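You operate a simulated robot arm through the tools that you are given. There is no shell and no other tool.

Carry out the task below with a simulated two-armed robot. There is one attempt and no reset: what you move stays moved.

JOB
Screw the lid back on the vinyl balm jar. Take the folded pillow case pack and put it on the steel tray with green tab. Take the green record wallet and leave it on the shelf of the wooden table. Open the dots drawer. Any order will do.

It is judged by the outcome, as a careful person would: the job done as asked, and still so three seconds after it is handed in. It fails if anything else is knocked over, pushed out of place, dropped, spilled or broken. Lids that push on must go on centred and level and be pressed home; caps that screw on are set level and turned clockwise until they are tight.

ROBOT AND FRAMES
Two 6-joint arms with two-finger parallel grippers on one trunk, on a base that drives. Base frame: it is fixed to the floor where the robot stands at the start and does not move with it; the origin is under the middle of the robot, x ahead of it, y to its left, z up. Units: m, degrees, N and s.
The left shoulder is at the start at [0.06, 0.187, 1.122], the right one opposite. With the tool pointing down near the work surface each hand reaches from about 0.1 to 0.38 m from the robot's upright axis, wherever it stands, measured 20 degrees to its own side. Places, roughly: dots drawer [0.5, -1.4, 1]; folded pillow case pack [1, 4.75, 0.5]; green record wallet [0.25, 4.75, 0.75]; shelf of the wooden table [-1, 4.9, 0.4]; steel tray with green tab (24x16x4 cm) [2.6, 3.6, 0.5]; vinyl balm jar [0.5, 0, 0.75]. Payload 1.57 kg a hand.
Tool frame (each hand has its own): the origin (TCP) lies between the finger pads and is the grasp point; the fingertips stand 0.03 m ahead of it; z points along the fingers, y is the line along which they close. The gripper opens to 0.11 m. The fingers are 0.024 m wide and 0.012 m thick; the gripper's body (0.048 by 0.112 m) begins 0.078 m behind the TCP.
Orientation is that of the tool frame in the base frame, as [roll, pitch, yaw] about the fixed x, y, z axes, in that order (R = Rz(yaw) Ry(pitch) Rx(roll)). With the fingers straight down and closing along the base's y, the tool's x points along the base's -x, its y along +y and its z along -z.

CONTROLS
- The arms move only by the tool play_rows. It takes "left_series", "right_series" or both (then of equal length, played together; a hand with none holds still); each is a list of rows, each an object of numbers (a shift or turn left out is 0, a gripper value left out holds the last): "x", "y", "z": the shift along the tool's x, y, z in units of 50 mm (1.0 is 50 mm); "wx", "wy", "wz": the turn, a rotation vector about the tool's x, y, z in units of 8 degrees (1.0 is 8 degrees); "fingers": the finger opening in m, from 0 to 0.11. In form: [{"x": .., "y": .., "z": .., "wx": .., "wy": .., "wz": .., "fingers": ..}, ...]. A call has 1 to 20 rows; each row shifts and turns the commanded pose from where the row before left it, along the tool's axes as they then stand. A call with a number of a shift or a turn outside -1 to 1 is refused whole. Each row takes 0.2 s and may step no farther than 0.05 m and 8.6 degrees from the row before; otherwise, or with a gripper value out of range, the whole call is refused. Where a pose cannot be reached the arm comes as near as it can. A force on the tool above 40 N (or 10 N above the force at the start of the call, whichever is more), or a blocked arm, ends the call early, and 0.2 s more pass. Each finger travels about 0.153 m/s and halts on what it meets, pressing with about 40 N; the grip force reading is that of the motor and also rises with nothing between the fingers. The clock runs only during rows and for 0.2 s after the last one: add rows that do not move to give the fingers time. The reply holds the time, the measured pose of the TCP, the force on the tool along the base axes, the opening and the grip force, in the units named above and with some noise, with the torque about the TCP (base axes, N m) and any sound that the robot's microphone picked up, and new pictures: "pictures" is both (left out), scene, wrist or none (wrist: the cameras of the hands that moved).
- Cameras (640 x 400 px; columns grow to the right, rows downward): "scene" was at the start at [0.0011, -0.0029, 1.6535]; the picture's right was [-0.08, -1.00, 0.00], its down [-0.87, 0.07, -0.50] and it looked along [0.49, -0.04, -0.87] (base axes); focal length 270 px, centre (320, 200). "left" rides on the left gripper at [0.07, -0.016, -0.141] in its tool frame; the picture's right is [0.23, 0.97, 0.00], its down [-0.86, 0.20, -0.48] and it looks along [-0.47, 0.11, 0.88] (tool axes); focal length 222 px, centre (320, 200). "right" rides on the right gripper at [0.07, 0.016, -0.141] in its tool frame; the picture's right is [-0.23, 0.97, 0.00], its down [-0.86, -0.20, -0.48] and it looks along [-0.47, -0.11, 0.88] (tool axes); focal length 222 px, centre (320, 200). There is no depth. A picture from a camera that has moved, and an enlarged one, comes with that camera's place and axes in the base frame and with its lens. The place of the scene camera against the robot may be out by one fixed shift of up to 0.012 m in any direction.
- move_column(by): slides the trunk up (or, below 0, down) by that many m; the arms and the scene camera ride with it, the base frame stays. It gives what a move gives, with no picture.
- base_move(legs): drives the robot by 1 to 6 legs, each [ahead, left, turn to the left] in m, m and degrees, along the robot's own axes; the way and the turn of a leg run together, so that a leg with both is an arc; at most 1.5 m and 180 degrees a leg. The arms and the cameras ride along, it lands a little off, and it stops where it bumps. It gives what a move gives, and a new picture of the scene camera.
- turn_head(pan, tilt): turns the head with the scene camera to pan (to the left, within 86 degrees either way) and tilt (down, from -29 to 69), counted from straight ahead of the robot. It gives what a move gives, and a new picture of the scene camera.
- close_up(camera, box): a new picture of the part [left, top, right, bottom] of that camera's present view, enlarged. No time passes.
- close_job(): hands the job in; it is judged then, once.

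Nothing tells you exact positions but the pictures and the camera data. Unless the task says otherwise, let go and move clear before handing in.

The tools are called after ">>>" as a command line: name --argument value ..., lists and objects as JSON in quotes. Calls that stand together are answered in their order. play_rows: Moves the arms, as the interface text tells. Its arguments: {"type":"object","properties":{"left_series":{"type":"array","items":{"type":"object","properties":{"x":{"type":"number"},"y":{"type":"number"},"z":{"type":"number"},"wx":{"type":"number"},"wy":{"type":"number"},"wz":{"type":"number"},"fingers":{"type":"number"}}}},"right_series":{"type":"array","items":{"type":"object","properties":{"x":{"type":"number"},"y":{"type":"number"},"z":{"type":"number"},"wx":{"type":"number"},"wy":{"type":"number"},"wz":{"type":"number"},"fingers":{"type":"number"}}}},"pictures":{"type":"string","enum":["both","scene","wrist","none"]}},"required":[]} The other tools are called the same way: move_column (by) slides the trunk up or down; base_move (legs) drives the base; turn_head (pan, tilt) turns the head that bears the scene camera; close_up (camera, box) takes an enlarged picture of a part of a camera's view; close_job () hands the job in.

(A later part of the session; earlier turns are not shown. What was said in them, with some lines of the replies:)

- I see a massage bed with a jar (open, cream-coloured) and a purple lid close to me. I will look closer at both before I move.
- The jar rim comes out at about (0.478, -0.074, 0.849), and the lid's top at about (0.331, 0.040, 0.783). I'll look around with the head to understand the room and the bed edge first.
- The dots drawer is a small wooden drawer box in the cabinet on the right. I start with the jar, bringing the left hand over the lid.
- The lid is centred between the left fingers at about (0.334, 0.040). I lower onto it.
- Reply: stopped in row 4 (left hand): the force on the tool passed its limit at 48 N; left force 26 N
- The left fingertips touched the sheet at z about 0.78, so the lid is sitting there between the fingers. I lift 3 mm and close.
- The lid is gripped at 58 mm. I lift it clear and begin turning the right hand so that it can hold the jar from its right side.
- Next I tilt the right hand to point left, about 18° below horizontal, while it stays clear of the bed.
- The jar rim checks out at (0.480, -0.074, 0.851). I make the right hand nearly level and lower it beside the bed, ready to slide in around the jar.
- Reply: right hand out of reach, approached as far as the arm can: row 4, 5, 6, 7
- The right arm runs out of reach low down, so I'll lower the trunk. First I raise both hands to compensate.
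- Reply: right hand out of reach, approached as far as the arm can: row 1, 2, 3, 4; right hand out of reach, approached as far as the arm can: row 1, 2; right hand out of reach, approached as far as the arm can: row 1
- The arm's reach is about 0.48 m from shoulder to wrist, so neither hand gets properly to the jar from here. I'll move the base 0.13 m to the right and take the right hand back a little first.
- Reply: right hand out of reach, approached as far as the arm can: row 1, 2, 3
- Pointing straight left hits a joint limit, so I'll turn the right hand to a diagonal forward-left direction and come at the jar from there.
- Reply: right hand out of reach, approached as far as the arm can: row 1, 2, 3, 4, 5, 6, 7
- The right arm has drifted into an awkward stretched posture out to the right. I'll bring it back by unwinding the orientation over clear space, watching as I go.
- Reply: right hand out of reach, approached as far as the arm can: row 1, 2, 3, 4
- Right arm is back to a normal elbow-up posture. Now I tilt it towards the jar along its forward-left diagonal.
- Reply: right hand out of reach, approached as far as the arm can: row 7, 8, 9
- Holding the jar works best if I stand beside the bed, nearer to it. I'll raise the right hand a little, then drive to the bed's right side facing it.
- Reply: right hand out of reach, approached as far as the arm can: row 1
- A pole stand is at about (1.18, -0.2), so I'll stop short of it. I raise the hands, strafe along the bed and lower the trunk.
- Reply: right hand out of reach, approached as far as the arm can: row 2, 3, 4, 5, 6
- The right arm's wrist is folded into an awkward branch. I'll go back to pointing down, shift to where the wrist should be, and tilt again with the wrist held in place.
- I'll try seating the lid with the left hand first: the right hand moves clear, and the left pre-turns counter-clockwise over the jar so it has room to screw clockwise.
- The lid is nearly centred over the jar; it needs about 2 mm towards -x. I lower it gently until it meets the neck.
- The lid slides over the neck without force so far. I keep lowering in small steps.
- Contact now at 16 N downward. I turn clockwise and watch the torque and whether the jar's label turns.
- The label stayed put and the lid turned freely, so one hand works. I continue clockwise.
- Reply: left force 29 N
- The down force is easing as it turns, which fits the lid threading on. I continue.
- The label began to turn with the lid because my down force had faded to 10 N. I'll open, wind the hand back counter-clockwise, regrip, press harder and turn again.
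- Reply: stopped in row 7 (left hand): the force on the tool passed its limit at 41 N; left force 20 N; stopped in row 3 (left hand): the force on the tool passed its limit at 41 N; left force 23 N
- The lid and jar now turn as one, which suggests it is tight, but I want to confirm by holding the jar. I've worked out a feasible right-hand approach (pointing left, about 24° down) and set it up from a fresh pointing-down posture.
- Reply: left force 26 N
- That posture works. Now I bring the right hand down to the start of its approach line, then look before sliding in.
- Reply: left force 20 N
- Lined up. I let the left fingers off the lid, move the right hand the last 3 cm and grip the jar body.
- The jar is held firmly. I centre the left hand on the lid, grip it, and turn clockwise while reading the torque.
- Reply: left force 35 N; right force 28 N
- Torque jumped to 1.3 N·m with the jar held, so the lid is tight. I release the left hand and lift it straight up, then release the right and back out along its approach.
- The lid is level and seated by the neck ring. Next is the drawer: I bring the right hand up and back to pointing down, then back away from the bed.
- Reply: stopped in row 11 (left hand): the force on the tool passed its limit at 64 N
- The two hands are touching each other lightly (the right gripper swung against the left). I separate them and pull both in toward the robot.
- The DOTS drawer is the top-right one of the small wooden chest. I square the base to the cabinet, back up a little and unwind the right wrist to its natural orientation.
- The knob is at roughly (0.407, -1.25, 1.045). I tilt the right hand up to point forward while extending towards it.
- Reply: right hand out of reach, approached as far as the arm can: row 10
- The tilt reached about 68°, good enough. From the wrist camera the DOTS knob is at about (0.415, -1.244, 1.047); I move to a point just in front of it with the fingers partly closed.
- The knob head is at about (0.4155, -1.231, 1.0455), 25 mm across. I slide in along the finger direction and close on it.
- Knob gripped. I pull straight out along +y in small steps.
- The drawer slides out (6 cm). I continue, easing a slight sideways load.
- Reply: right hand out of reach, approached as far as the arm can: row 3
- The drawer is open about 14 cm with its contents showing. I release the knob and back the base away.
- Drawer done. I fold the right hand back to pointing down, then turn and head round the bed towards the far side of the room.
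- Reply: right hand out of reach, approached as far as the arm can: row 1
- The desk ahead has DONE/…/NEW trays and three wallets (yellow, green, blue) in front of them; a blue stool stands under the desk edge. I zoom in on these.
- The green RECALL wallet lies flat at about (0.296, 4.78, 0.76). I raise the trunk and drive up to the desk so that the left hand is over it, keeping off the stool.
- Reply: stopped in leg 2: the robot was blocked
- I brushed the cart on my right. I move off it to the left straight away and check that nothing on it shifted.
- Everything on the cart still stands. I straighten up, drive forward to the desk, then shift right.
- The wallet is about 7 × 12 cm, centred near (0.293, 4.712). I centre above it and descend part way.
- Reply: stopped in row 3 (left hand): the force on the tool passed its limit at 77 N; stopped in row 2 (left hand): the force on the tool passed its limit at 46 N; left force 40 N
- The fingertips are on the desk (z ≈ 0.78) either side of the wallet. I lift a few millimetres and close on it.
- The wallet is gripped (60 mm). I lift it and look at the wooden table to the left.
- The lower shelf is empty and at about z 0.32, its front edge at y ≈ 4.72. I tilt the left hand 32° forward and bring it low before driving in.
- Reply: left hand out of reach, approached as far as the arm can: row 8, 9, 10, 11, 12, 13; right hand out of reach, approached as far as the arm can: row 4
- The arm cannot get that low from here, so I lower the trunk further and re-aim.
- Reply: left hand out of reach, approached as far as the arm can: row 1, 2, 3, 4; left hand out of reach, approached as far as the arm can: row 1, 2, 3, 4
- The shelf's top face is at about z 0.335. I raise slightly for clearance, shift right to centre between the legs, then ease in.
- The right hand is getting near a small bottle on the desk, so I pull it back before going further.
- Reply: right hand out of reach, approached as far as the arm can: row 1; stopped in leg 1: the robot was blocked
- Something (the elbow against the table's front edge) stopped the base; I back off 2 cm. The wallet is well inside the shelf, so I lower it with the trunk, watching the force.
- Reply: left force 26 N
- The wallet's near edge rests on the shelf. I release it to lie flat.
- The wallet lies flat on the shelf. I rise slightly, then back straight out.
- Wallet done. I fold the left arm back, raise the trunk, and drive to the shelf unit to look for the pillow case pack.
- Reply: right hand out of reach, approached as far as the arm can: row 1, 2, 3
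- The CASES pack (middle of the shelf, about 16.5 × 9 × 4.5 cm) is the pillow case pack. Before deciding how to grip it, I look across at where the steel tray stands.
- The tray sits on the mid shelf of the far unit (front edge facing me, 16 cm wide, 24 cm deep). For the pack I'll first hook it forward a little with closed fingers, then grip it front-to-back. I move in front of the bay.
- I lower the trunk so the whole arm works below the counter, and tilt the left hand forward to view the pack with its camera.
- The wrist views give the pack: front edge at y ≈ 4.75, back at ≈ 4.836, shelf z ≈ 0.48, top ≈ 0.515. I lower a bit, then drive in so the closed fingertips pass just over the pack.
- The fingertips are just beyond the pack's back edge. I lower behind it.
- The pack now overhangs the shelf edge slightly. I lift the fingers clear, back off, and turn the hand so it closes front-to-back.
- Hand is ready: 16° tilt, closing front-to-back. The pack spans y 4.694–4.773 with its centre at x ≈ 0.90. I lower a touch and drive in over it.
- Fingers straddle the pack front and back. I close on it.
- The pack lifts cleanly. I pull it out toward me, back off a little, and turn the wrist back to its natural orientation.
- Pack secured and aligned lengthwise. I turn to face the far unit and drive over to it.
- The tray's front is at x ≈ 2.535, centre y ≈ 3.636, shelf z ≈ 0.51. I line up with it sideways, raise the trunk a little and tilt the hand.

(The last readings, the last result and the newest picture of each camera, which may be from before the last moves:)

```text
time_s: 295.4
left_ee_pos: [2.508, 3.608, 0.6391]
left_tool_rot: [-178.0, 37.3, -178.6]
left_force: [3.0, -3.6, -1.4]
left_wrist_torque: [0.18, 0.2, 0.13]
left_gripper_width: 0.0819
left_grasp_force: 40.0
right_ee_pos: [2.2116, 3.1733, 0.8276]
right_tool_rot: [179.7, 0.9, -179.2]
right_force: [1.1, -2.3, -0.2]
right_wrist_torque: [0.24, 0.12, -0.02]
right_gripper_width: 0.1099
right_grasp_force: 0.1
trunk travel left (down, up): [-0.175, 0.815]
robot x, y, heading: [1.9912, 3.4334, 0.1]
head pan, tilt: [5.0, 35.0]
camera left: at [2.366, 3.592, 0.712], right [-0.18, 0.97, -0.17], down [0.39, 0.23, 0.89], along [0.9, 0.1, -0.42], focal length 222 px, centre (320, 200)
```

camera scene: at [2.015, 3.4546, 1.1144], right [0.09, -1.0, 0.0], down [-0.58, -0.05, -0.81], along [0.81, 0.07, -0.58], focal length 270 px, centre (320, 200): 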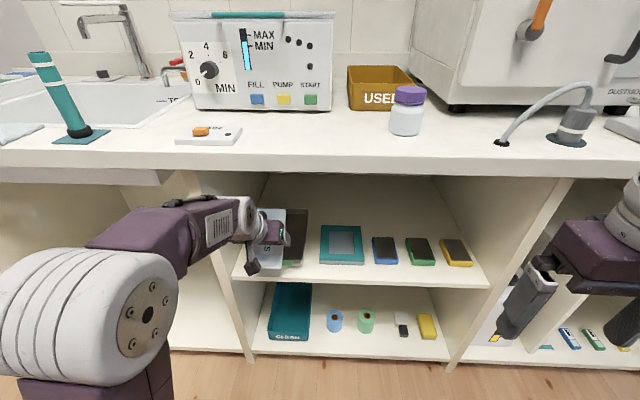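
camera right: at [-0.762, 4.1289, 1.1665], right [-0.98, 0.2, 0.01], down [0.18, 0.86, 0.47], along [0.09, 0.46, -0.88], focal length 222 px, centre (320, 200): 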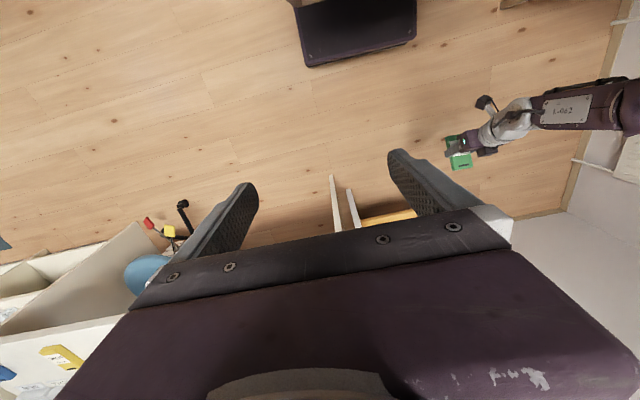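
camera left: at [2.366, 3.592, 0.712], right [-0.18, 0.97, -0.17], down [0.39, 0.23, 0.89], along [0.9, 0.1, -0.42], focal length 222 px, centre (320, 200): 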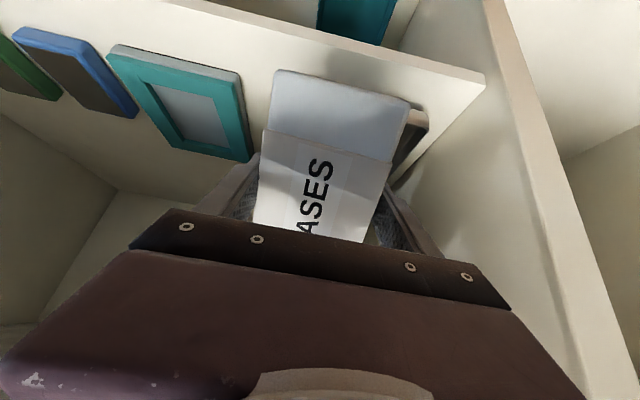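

The readings drifted a little after that move; I pause and re-check before going further.

>>> play_rows --left_series '[{}, {}]' --pictures "both"

```text
time_s: 296.0
left_ee_pos: [2.5086, 3.6129, 0.6373]
left_tool_rot: [-177.7, 37.0, -178.3]
left_force: [-0.2, 0.8, -2.3]
left_wrist_torque: [0.02, 0.03, 0.01]
left_gripper_width: 0.0819
left_grasp_force: 40.3
right_ee_pos: [2.2121, 3.1792, 0.8293]
right_tool_rot: [179.7, 0.7, -179.0]
right_force: [0.3, 0.5, -0.2]
right_wrist_torque: [-0.07, 0.05, 0.01]
right_gripper_width: 0.11
right_grasp_force: 0.0
trunk travel left (down, up): [-0.175, 0.815]
robot x, y, heading: [1.9933, 3.4359, -0.3]
head pan, tilt: [5.0, 35.0]
camera scene: at [2.0187, 3.443, 1.1133], right [0.08, -1.0, 0.0], down [-0.57, -0.05, -0.82], along [0.82, 0.07, -0.57], focal length 270 px, centre (320, 200)
camera left: at [2.3675, 3.5971, 0.7101], right [-0.19, 0.97, -0.17], down [0.39, 0.23, 0.89], along [0.9, 0.1, -0.42], focal length 222 px, centre (320, 200)
```

scene: 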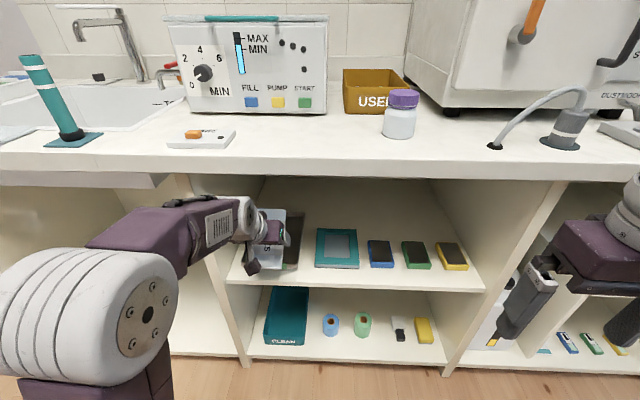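
left: 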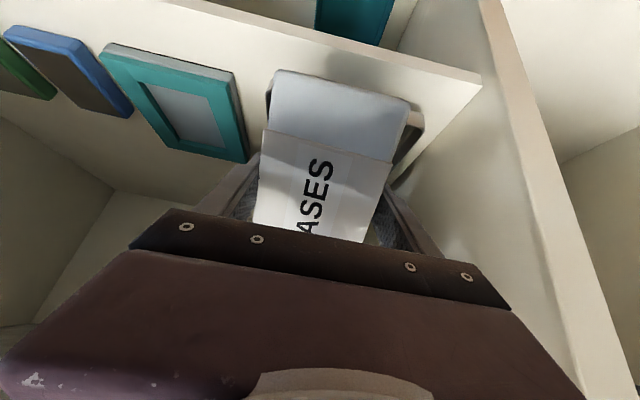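

The base seems to be standing half on a thin mat, hence the wobble. I do the rest with the arm: forward over the tray, staying clear of its front lip.

>>> play_rows --left_series '[{"x": -0.46, "y": 0.05, "z": 0.34}, {"x": -0.46, "y": 0.05, "z": 0.34}, {"x": -0.46, "y": 0.05, "z": 0.34}, {}]'

>>> close_up --camera "scene" --box '[180, 160, 400, 310]'

>>> close_up --camera "left" --box '[200, 40, 480, 260]'

```text
time_s: 297.0
left_ee_pos: [2.5724, 3.6298, 0.6329]
left_tool_rot: [-178.3, 36.1, -178.9]
left_force: [-0.9, 1.0, -1.5]
left_wrist_torque: [0.03, 0.06, 0.02]
left_gripper_width: 0.0819
left_grasp_force: 40.1
right_ee_pos: [2.192, 3.1888, 0.8276]
right_tool_rot: [179.5, 0.8, -179.0]
right_force: [0.0, 0.8, -0.7]
right_wrist_torque: [-0.06, -0.01, -0.03]
right_gripper_width: 0.1098
right_grasp_force: 0.1
trunk travel left (down, up): [-0.175, 0.815]
robot x, y, heading: [1.9689, 3.4495, -0.2]
head pan, tilt: [5.0, 35.0]
camera scene: at [1.9992, 3.4406, 1.1144], right [0.08, -1.0, -0.02], down [-0.57, -0.04, -0.82], along [0.82, 0.08, -0.57], focal length 270 px, centre (320, 200)
camera left: at [2.4314, 3.6132, 0.7088], right [-0.18, 0.97, -0.16], down [0.41, 0.22, 0.89], along [0.89, 0.1, -0.44], focal length 222 px, centre (320, 200)
```

scene: 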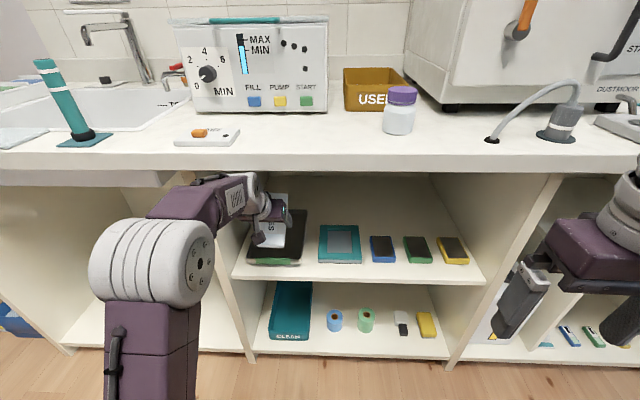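
left: 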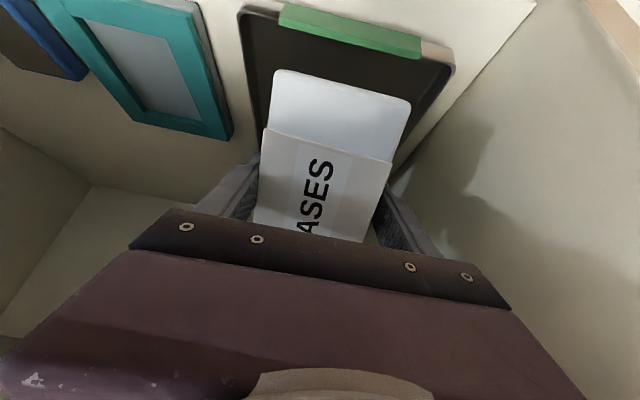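

```text
2.67 times, centred on (290, 235) of scene
camera zoom: at [1.9992, 3.4406, 1.1144], right [0.08, -1.0, -0.02], down [-0.57, -0.04, -0.82], along [0.82, 0.08, -0.57], focal length 720 px, centre (400, 107)
```

zoom: 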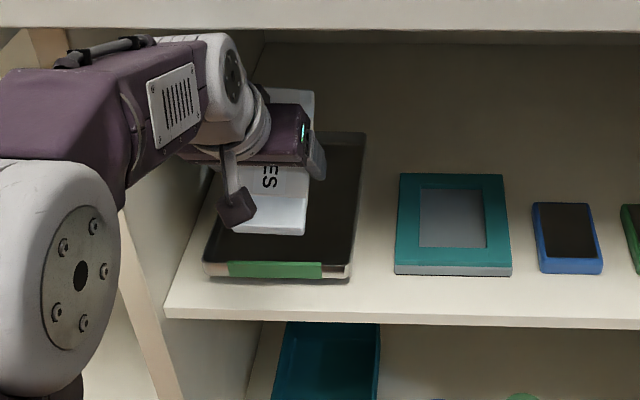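

```text
1.82 times, centred on (340, 150) of left
camera zoom: at [2.4314, 3.6132, 0.7088], right [-0.18, 0.97, -0.16], down [0.41, 0.22, 0.89], along [0.89, 0.1, -0.44], focal length 404 px, centre (284, 291)
```

zoom: 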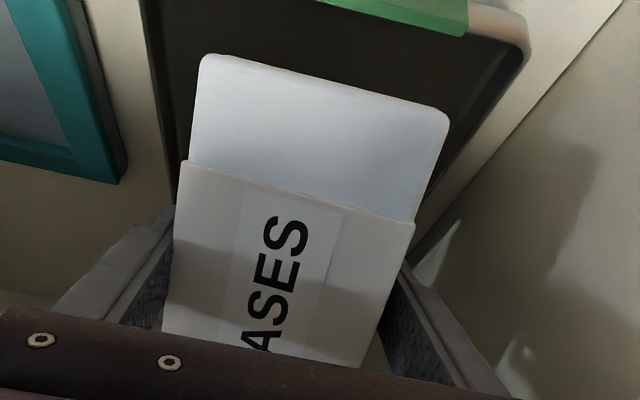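

The tray is in clear view: centre y ≈ 3.622, front lip x ≈ 2.515; the pack is centred over it. I go 2.5 cm further in, then lower.

>>> play_rows --left_series '[{"x": -0.42, "z": 0.3}, {}, {"x": 0.24, "z": 0.32}, {"x": 0.24, "z": 0.32}, {}]'

>>> close_up --camera "left" --box '[200, 0, 480, 220]'

>>> close_up --camera "scene" --box '[180, 160, 400, 310]'

```text
time_s: 298.4
left_ee_pos: [2.6213, 3.6143, 0.5996]
left_tool_rot: [-177.7, 37.1, -178.9]
left_force: [-0.3, 0.1, -1.8]
left_wrist_torque: [0.0, 0.04, 0.02]
left_gripper_width: 0.0816
left_grasp_force: 39.3
right_ee_pos: [2.2083, 3.1789, 0.8284]
right_tool_rot: [179.9, 0.9, -179.7]
right_force: [0.9, 0.3, 0.2]
right_wrist_torque: [-0.01, 0.03, 0.0]
right_gripper_width: 0.11
right_grasp_force: 0.0
trunk travel left (down, up): [-0.175, 0.815]
robot x, y, heading: [1.9981, 3.4365, -0.8]
head pan, tilt: [5.0, 35.0]
stopped in row 5 (left hand): the arm was blocked; the commanded pose is now the measured one
camera scene: at [2.018, 3.4447, 1.1133], right [0.07, -1.0, 0.0], down [-0.57, -0.04, -0.82], along [0.82, 0.06, -0.57], focal length 270 px, centre (320, 200)
camera left: at [2.4797, 3.6003, 0.6732], right [-0.18, 0.97, -0.17], down [0.39, 0.23, 0.89], along [0.9, 0.09, -0.42], focal length 222 px, centre (320, 200)
```

scene: 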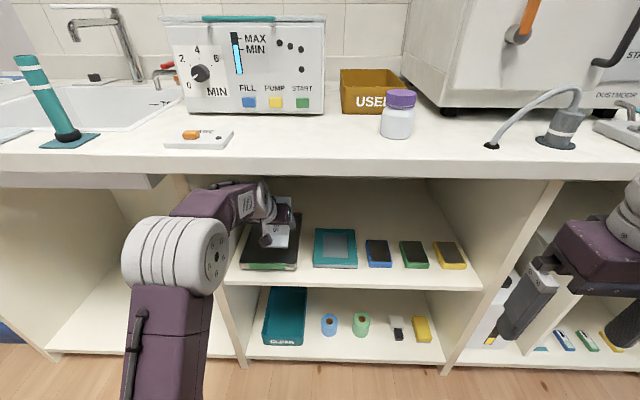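
left: 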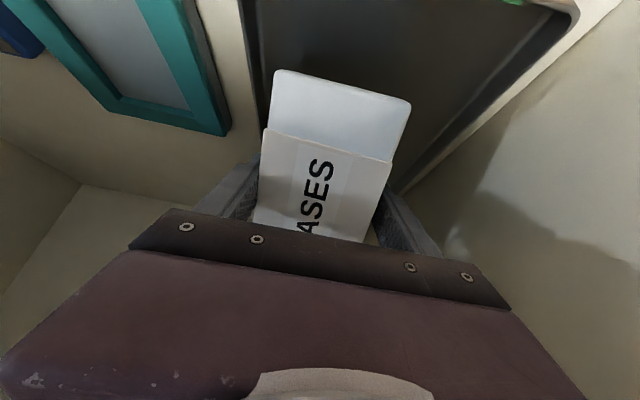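

```text
1.82 times, centred on (340, 110) of left
camera zoom: at [2.4797, 3.6003, 0.6732], right [-0.18, 0.97, -0.17], down [0.39, 0.23, 0.89], along [0.9, 0.09, -0.42], focal length 404 px, centre (284, 364)
```

zoom: 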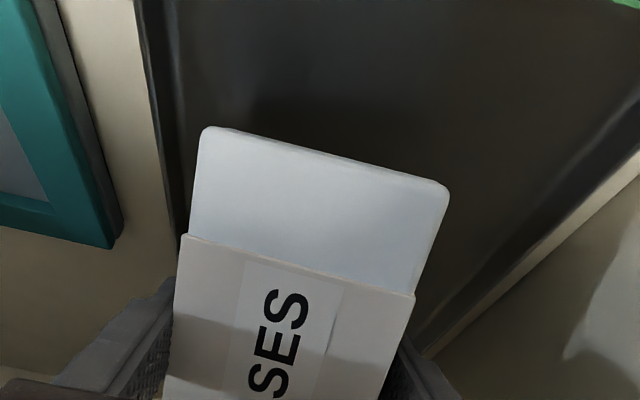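

```text
2.67 times, centred on (290, 235) of scene
camera zoom: at [2.018, 3.4447, 1.1133], right [0.07, -1.0, 0.0], down [-0.57, -0.04, -0.82], along [0.82, 0.06, -0.57], focal length 720 px, centre (400, 107)
```

zoom: 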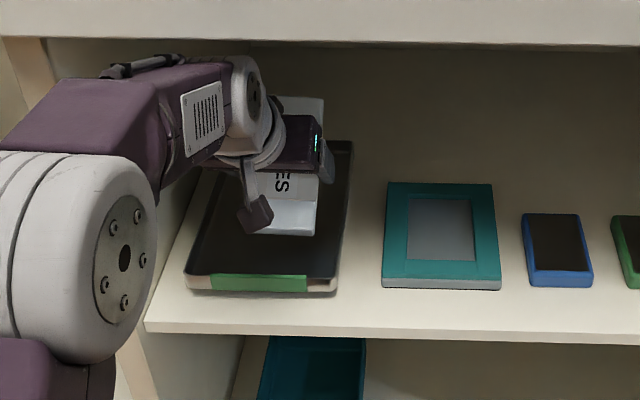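

>>> play_rows --left_series '[{"x": 0.1, "z": 0.14}, {}]' --pictures "none"

>>> play_rows --left_series '[{"x": 0.08, "z": 0.11}, {}]' --pictures "wrist"

>>> close_up --camera "left" --box '[200, 0, 480, 220]'

```text
time_s: 299.0
left_ee_pos: [2.6219, 3.614, 0.5941]
left_tool_rot: [-177.7, 37.5, -178.9]
left_force: [2.2, 1.1, 7.6]
left_wrist_torque: [-0.29, 0.22, 0.05]
left_gripper_width: 0.0816
left_grasp_force: 40.4
right_ee_pos: [2.2073, 3.1776, 0.8299]
right_tool_rot: [179.9, 1.1, -179.7]
right_force: [0.0, 0.6, -0.5]
right_wrist_torque: [-0.02, 0.01, 0.03]
right_gripper_width: 0.11
right_grasp_force: 0.1
trunk travel left (down, up): [-0.175, 0.815]
robot x, y, heading: [1.9951, 3.4341, -0.7]
head pan, tilt: [5.0, 35.0]
```

```text
time_s: 299.6
left_ee_pos: [2.6202, 3.6124, 0.5843]
left_tool_rot: [-177.6, 37.1, -179.1]
left_force: [1.4, -1.1, 3.0]
left_wrist_torque: [0.15, 0.08, -0.05]
left_gripper_width: 0.0749
left_grasp_force: 40.6
right_ee_pos: [2.2077, 3.1787, 0.8289]
right_tool_rot: [179.9, 0.9, -179.6]
right_force: [-1.1, -0.6, -0.4]
right_wrist_torque: [0.01, 0.0, 0.03]
right_gripper_width: 0.1102
right_grasp_force: 0.0
trunk travel left (down, up): [-0.175, 0.815]
robot x, y, heading: [1.9911, 3.4357, -0.6]
head pan, tilt: [5.0, 35.0]
camera left: at [2.4788, 3.5992, 0.6567], right [-0.18, 0.97, -0.17], down [0.4, 0.23, 0.89], along [0.9, 0.09, -0.42], focal length 222 px, centre (320, 200)
```

left: 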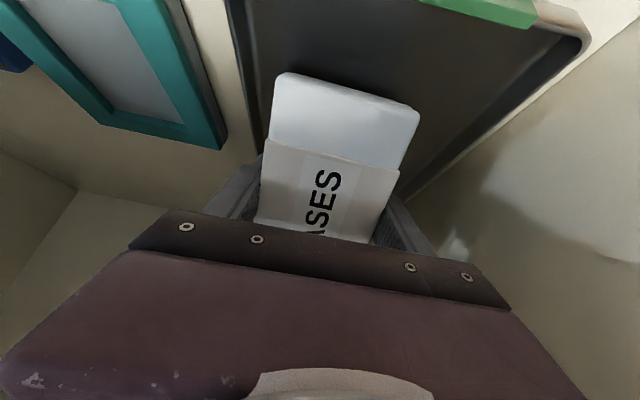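

```text
1.82 times, centred on (340, 110) of left
camera zoom: at [2.4788, 3.5992, 0.6567], right [-0.18, 0.97, -0.17], down [0.4, 0.23, 0.89], along [0.9, 0.09, -0.42], focal length 404 px, centre (284, 364)
```

zoom: 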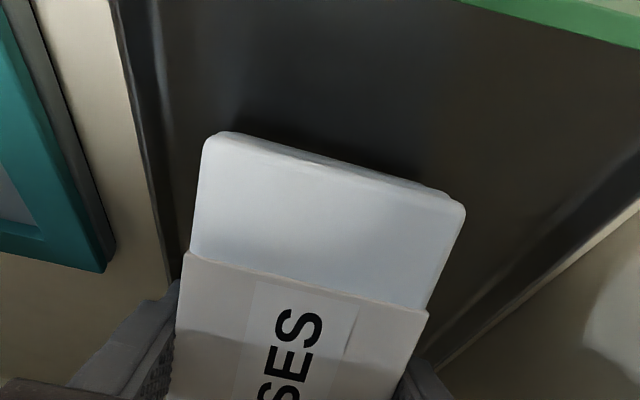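

The near end rests in the tray and the pack is pivoting towards flat. I lower a bit more and release.

>>> play_rows --left_series '[{"x": 0.1, "z": 0.13}, {"x": 0.08, "z": 0.11}, {}]' --pictures "none"

>>> play_rows --left_series '[{"fingers": 0.09}, {"fingers": 0.1}, {"fingers": 0.105}, {}]' --pictures "both"

>>> close_up --camera "left" --box '[200, 0, 480, 220]'

>>> close_up --camera "scene" --box '[180, 160, 400, 310]'

```text
time_s: 300.3
left_ee_pos: [2.6255, 3.6112, 0.5806]
left_tool_rot: [-177.8, 38.7, -179.2]
left_force: [-1.4, -0.7, 14.7]
left_wrist_torque: [0.55, 0.74, 0.1]
left_gripper_width: 0.0754
left_grasp_force: 40.2
right_ee_pos: [2.206, 3.1781, 0.8281]
right_tool_rot: [179.9, 1.1, -179.7]
right_force: [0.1, 0.3, -0.4]
right_wrist_torque: [-0.03, -0.02, 0.02]
right_gripper_width: 0.1099
right_grasp_force: 0.0
trunk travel left (down, up): [-0.175, 0.815]
robot x, y, heading: [1.9958, 3.4361, -1.0]
head pan, tilt: [5.0, 35.0]
stopped in row 3 (left hand): the force on the tool passed its limit at 41 N (the readings are from after the stop); the commanded pose is now the measured one
```

```text
time_s: 301.3
left_ee_pos: [2.6245, 3.6128, 0.5761]
left_tool_rot: [-177.8, 38.2, -179.0]
left_force: [-0.8, 0.5, 0.2]
left_wrist_torque: [0.01, 0.01, -0.01]
left_gripper_width: 0.1051
left_grasp_force: 0.0
right_ee_pos: [2.2072, 3.1781, 0.8296]
right_tool_rot: [179.9, 1.0, -179.7]
right_force: [-0.3, -0.5, -0.2]
right_wrist_torque: [-0.02, 0.0, 0.01]
right_gripper_width: 0.1098
right_grasp_force: 0.1
trunk travel left (down, up): [-0.175, 0.815]
robot x, y, heading: [1.9958, 3.4322, -0.6]
head pan, tilt: [5.0, 35.0]
camera scene: at [2.0175, 3.4437, 1.1131], right [0.07, -1.0, 0.0], down [-0.57, -0.04, -0.82], along [0.82, 0.06, -0.57], focal length 270 px, centre (320, 200)
camera left: at [2.482, 3.5987, 0.6461], right [-0.17, 0.97, -0.17], down [0.38, 0.22, 0.9], along [0.91, 0.09, -0.4], focal length 222 px, centre (320, 200)
```

scene: 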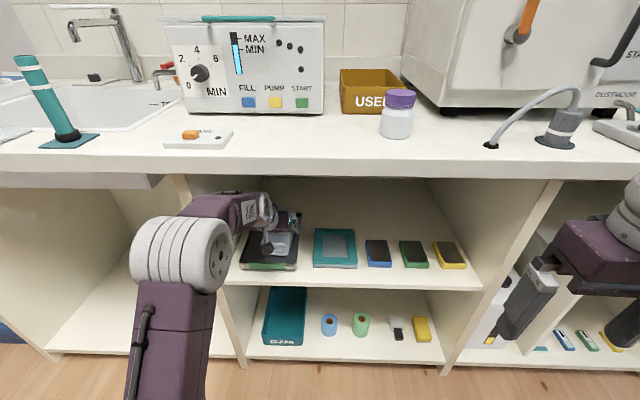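
left: 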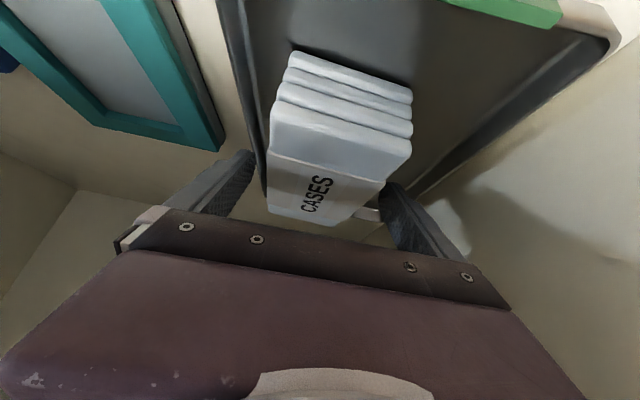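

```text
1.82 times, centred on (340, 110) of left
camera zoom: at [2.482, 3.5987, 0.6461], right [-0.17, 0.97, -0.17], down [0.38, 0.22, 0.9], along [0.91, 0.09, -0.4], focal length 404 px, centre (284, 364)
```

zoom: 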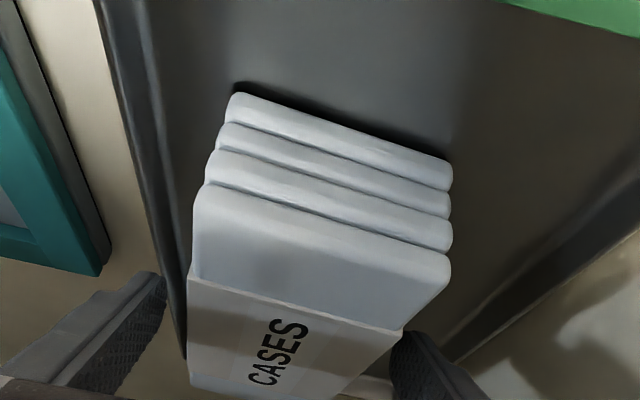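

```text
2.67 times, centred on (290, 235) of scene
camera zoom: at [2.0175, 3.4437, 1.1131], right [0.07, -1.0, 0.0], down [-0.57, -0.04, -0.82], along [0.82, 0.06, -0.57], focal length 720 px, centre (400, 107)
```

zoom: 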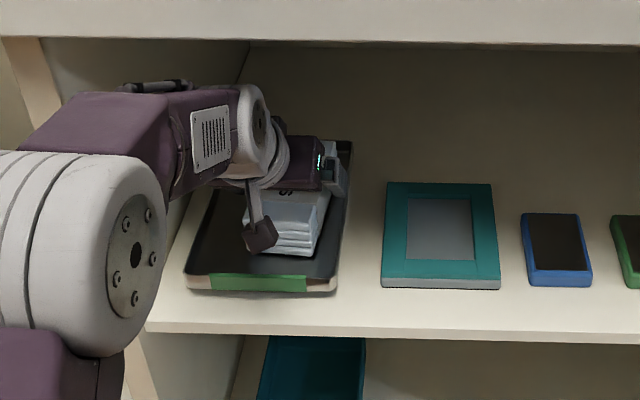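

The pack lies in the tray. I raise the open fingers clear and withdraw.

>>> play_rows --left_series '[{"x": -0.2, "z": -0.26}, {"x": -0.3, "z": -0.4}, {"x": -0.2, "z": -0.26}, {}]' --pictures "wrist"

>>> base_move --legs '[[-0.3, 0, 0]]'

>>> close_up --camera "scene" --box '[200, 120, 400, 260]'

```text
time_s: 302.3
left_ee_pos: [2.6191, 3.614, 0.6174]
left_tool_rot: [-177.9, 36.5, -179.2]
left_force: [-0.9, 0.5, 0.5]
left_wrist_torque: [-0.03, 0.01, -0.01]
left_gripper_width: 0.1051
left_grasp_force: 0.1
right_ee_pos: [2.2083, 3.1784, 0.8262]
right_tool_rot: [180.0, 0.9, -179.7]
right_force: [-0.1, 0.0, 0.5]
right_wrist_torque: [-0.03, 0.0, -0.03]
right_gripper_width: 0.1098
right_grasp_force: 0.1
trunk travel left (down, up): [-0.175, 0.815]
robot x, y, heading: [1.9921, 3.4333, -1.0]
head pan, tilt: [5.0, 35.0]
camera left: at [2.4777, 3.6, 0.6918], right [-0.17, 0.97, -0.17], down [0.41, 0.22, 0.89], along [0.9, 0.09, -0.43], focal length 222 px, centre (320, 200)
```

left: 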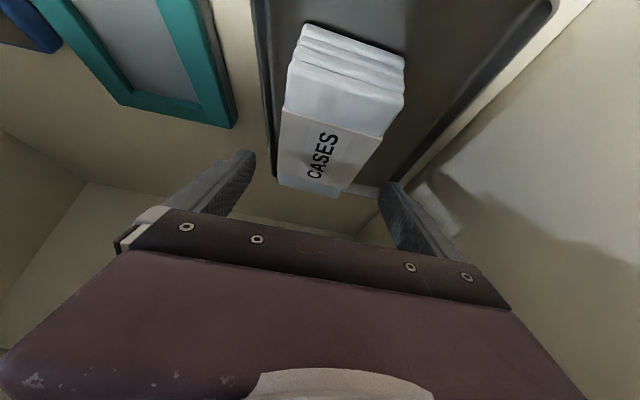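

```text
time_s: 304.4
left_ee_pos: [2.3351, 3.6095, 0.6351]
left_tool_rot: [-177.9, 38.2, -179.4]
left_force: [0.2, -0.7, 0.2]
left_wrist_torque: [0.07, -0.02, 0.04]
left_gripper_width: 0.1049
left_grasp_force: 0.1
right_ee_pos: [1.9168, 3.1762, 0.8303]
right_tool_rot: [179.8, 0.8, -179.9]
right_force: [0.4, -0.3, -0.2]
right_wrist_torque: [0.07, -0.07, 0.01]
right_gripper_width: 0.1101
right_grasp_force: 0.0
trunk travel left (down, up): [-0.175, 0.815]
robot x, y, heading: [1.7056, 3.4385, -1.3]
head pan, tilt: [5.0, 35.0]
camera scene: at [1.7386, 3.4391, 1.1146], right [0.07, -1.0, 0.0], down [-0.58, -0.04, -0.81], along [0.81, 0.06, -0.58], focal length 270 px, centre (320, 200)
```

scene: 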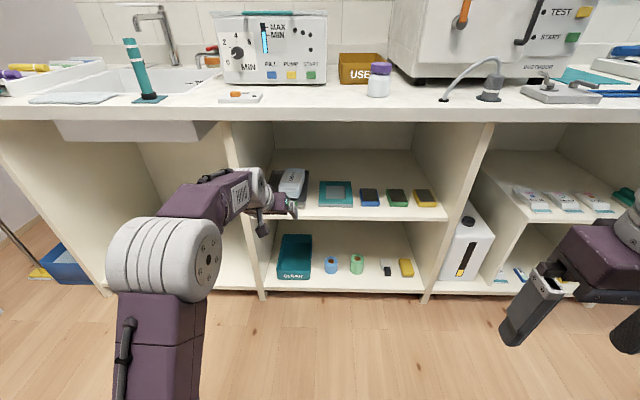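

```text
2.86 times, centred on (300, 190) of scene
camera zoom: at [1.7386, 3.4391, 1.1146], right [0.07, -1.0, 0.0], down [-0.58, -0.04, -0.81], along [0.81, 0.06, -0.58], focal length 772 px, centre (377, 229)
```

zoom: 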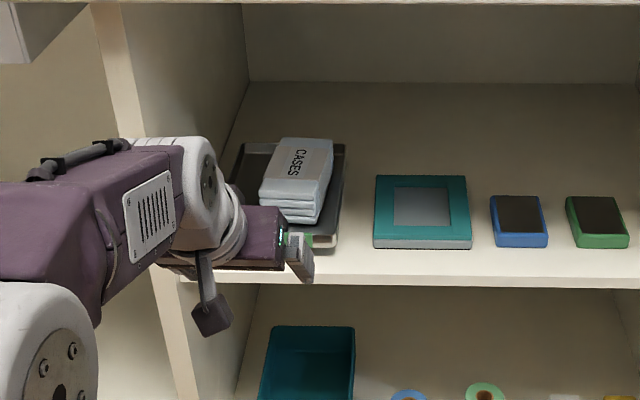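

>>> play_rows --left_series '[{"x": 0.6, "z": -0.5}, {"x": 0.6, "z": -0.5}, {"wy": 1}, {"wy": 1}, {"wy": 1}, {"wy": 1}, {"wy": 0.6}, {"y": 0.7}, {"y": 0.7}]' --pictures "none"

>>> turn_head --pan 12 --tilt 30

>>> close_up --camera "scene" --box '[290, 140, 430, 240]'

```text
time_s: 306.4
left_ee_pos: [2.2482, 3.6914, 0.6413]
left_tool_rot: [-178.1, 1.9, 179.3]
left_force: [-0.5, 0.5, 0.0]
left_wrist_torque: [-0.08, -0.03, -0.02]
left_gripper_width: 0.1052
left_grasp_force: 0.1
right_ee_pos: [1.9003, 3.1877, 0.8327]
right_tool_rot: [179.9, 1.5, -180.0]
right_force: [1.4, -0.2, -0.5]
right_wrist_torque: [-0.02, 0.01, 0.03]
right_gripper_width: 0.1099
right_grasp_force: 0.0
trunk travel left (down, up): [-0.175, 0.815]
robot x, y, heading: [1.6953, 3.4412, -0.9]
head pan, tilt: [5.0, 35.0]
```

```text
time_s: 307.1
left_ee_pos: [2.2588, 3.6792, 0.6395]
left_tool_rot: [-178.2, 1.9, 179.5]
left_force: [-0.4, 0.2, -0.2]
left_wrist_torque: [-0.01, -0.03, -0.01]
left_gripper_width: 0.1051
left_grasp_force: 0.1
right_ee_pos: [1.9131, 3.1734, 0.833]
right_tool_rot: [179.8, 1.5, -179.8]
right_force: [0.5, 0.7, 0.3]
right_wrist_torque: [0.06, 0.03, 0.02]
right_gripper_width: 0.1097
right_grasp_force: 0.1
trunk travel left (down, up): [-0.175, 0.815]
robot x, y, heading: [1.7108, 3.4289, -0.9]
head pan, tilt: [12.0, 30.0]
camera scene: at [1.7449, 3.448, 1.1223], right [0.19, -0.98, 0.0], down [-0.5, -0.09, -0.86], along [0.84, 0.17, -0.51], focal length 270 px, centre (320, 200)
```

scene: 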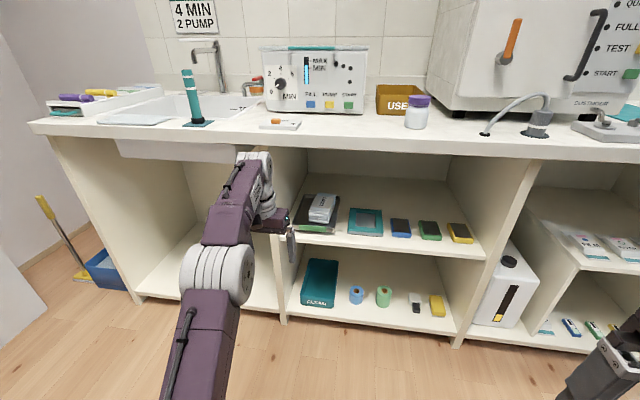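

```text
4.00 times, centred on (360, 190) of scene
camera zoom: at [1.7449, 3.448, 1.1223], right [0.19, -0.98, 0.0], down [-0.5, -0.09, -0.86], along [0.84, 0.17, -0.51], focal length 1081 px, centre (160, 240)
```

zoom: 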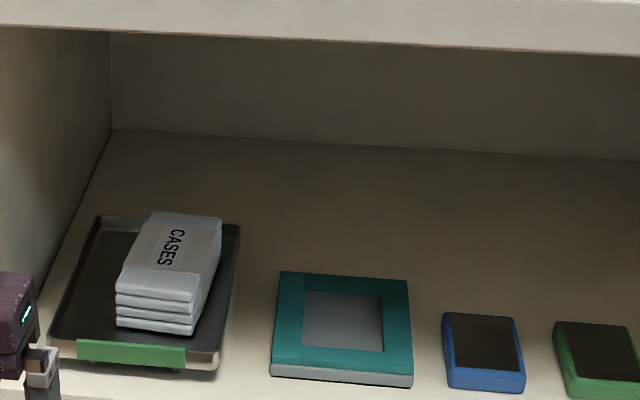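

The pack lies flat inside the tray. I suspect the base is on the dark floor mat, so I move off it and check that it was not shifted.

>>> base_move --legs '[[0, 0.55, 0.9]]'

>>> turn_head --pan -80 --tilt 55

```text
time_s: 310.2
left_ee_pos: [2.2519, 4.2437, 0.6382]
left_tool_rot: [-178.3, 2.1, -179.6]
left_force: [-0.3, -0.5, -0.1]
left_wrist_torque: [0.03, 0.02, 0.01]
left_gripper_width: 0.1053
left_grasp_force: 0.0
right_ee_pos: [1.9172, 3.733, 0.8315]
right_tool_rot: [180.0, 1.6, -179.0]
right_force: [-0.3, -0.2, 0.0]
right_wrist_torque: [-0.01, 0.01, 0.0]
right_gripper_width: 0.1103
right_grasp_force: 0.1
trunk travel left (down, up): [-0.175, 0.815]
robot x, y, heading: [1.7127, 3.9856, -0.4]
head pan, tilt: [12.0, 30.0]
camera scene: at [1.7321, 4.0058, 1.1209], right [0.21, -0.98, 0.0], down [-0.49, -0.1, -0.87], along [0.85, 0.18, -0.5], focal length 270 px, centre (320, 200)
```

scene: 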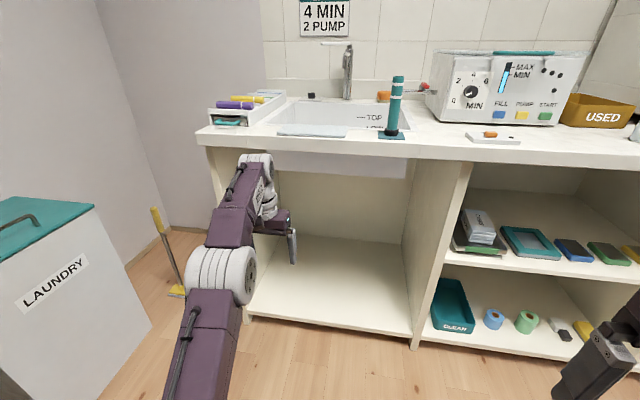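

```text
time_s: 311.9
left_ee_pos: [2.2525, 4.2423, 0.6391]
left_tool_rot: [-178.3, 2.1, -179.6]
left_force: [0.0, -0.4, 0.3]
left_wrist_torque: [0.0, 0.02, -0.01]
left_gripper_width: 0.1052
left_grasp_force: 0.1
right_ee_pos: [1.9174, 3.7325, 0.8306]
right_tool_rot: [180.0, 1.6, -179.0]
right_force: [0.3, 0.2, -0.2]
right_wrist_torque: [0.02, 0.01, 0.01]
right_gripper_width: 0.1103
right_grasp_force: 0.2
trunk travel left (down, up): [-0.175, 0.815]
robot x, y, heading: [1.7097, 3.9819, -0.4]
head pan, tilt: [-80.0, 55.0]
camera scene: at [1.656, 3.9159, 1.0849], right [-0.98, -0.17, 0.0], down [-0.14, 0.81, -0.57], along [0.1, -0.57, -0.82], focal length 270 px, centre (320, 200)
```

scene: 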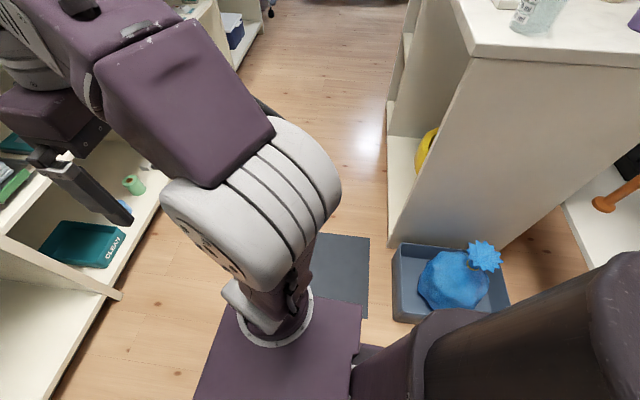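

The mat and the bin beside it are where they were, and the pack lies in the tray. The jar lid is tight, the DOTS drawer is open and the green wallet is on the shelf. Both hands are empty and clear, so I hand in.

>>> close_job

```text
The job is handed in.
```

I've handed the job in with all four tasks done; the judge's result hasn't come back.

- **Vinyl balm jar:** the lid is screwed on level. With the right hand holding the jar, turning it further met 1.3 N·m of resistance, so I took it as tight.
- **Folded pillow case pack:** I took this to be the pack labelled CASES. It lies flat inside the steel tray with the green tab, a little off-centre but within the rim.
- **Green record wallet:** it lies flat on the lower shelf of the wooden table.
- **Dots drawer:** it is open about 14 cm. I did not pull it to its stop.

There were some bumps along the way:

- The base brushed the cart once, and the items on it were still standing afterwards.
- The base was also stopped once at the wooden table, probably by the desk front. I backed off and saw nothing moved.
- I stood on the dark floor mat while placing the pack. The mat and the bin beside it looked unmoved when I checked.
- I did not go back to look at the jar or the drawer before handing in.
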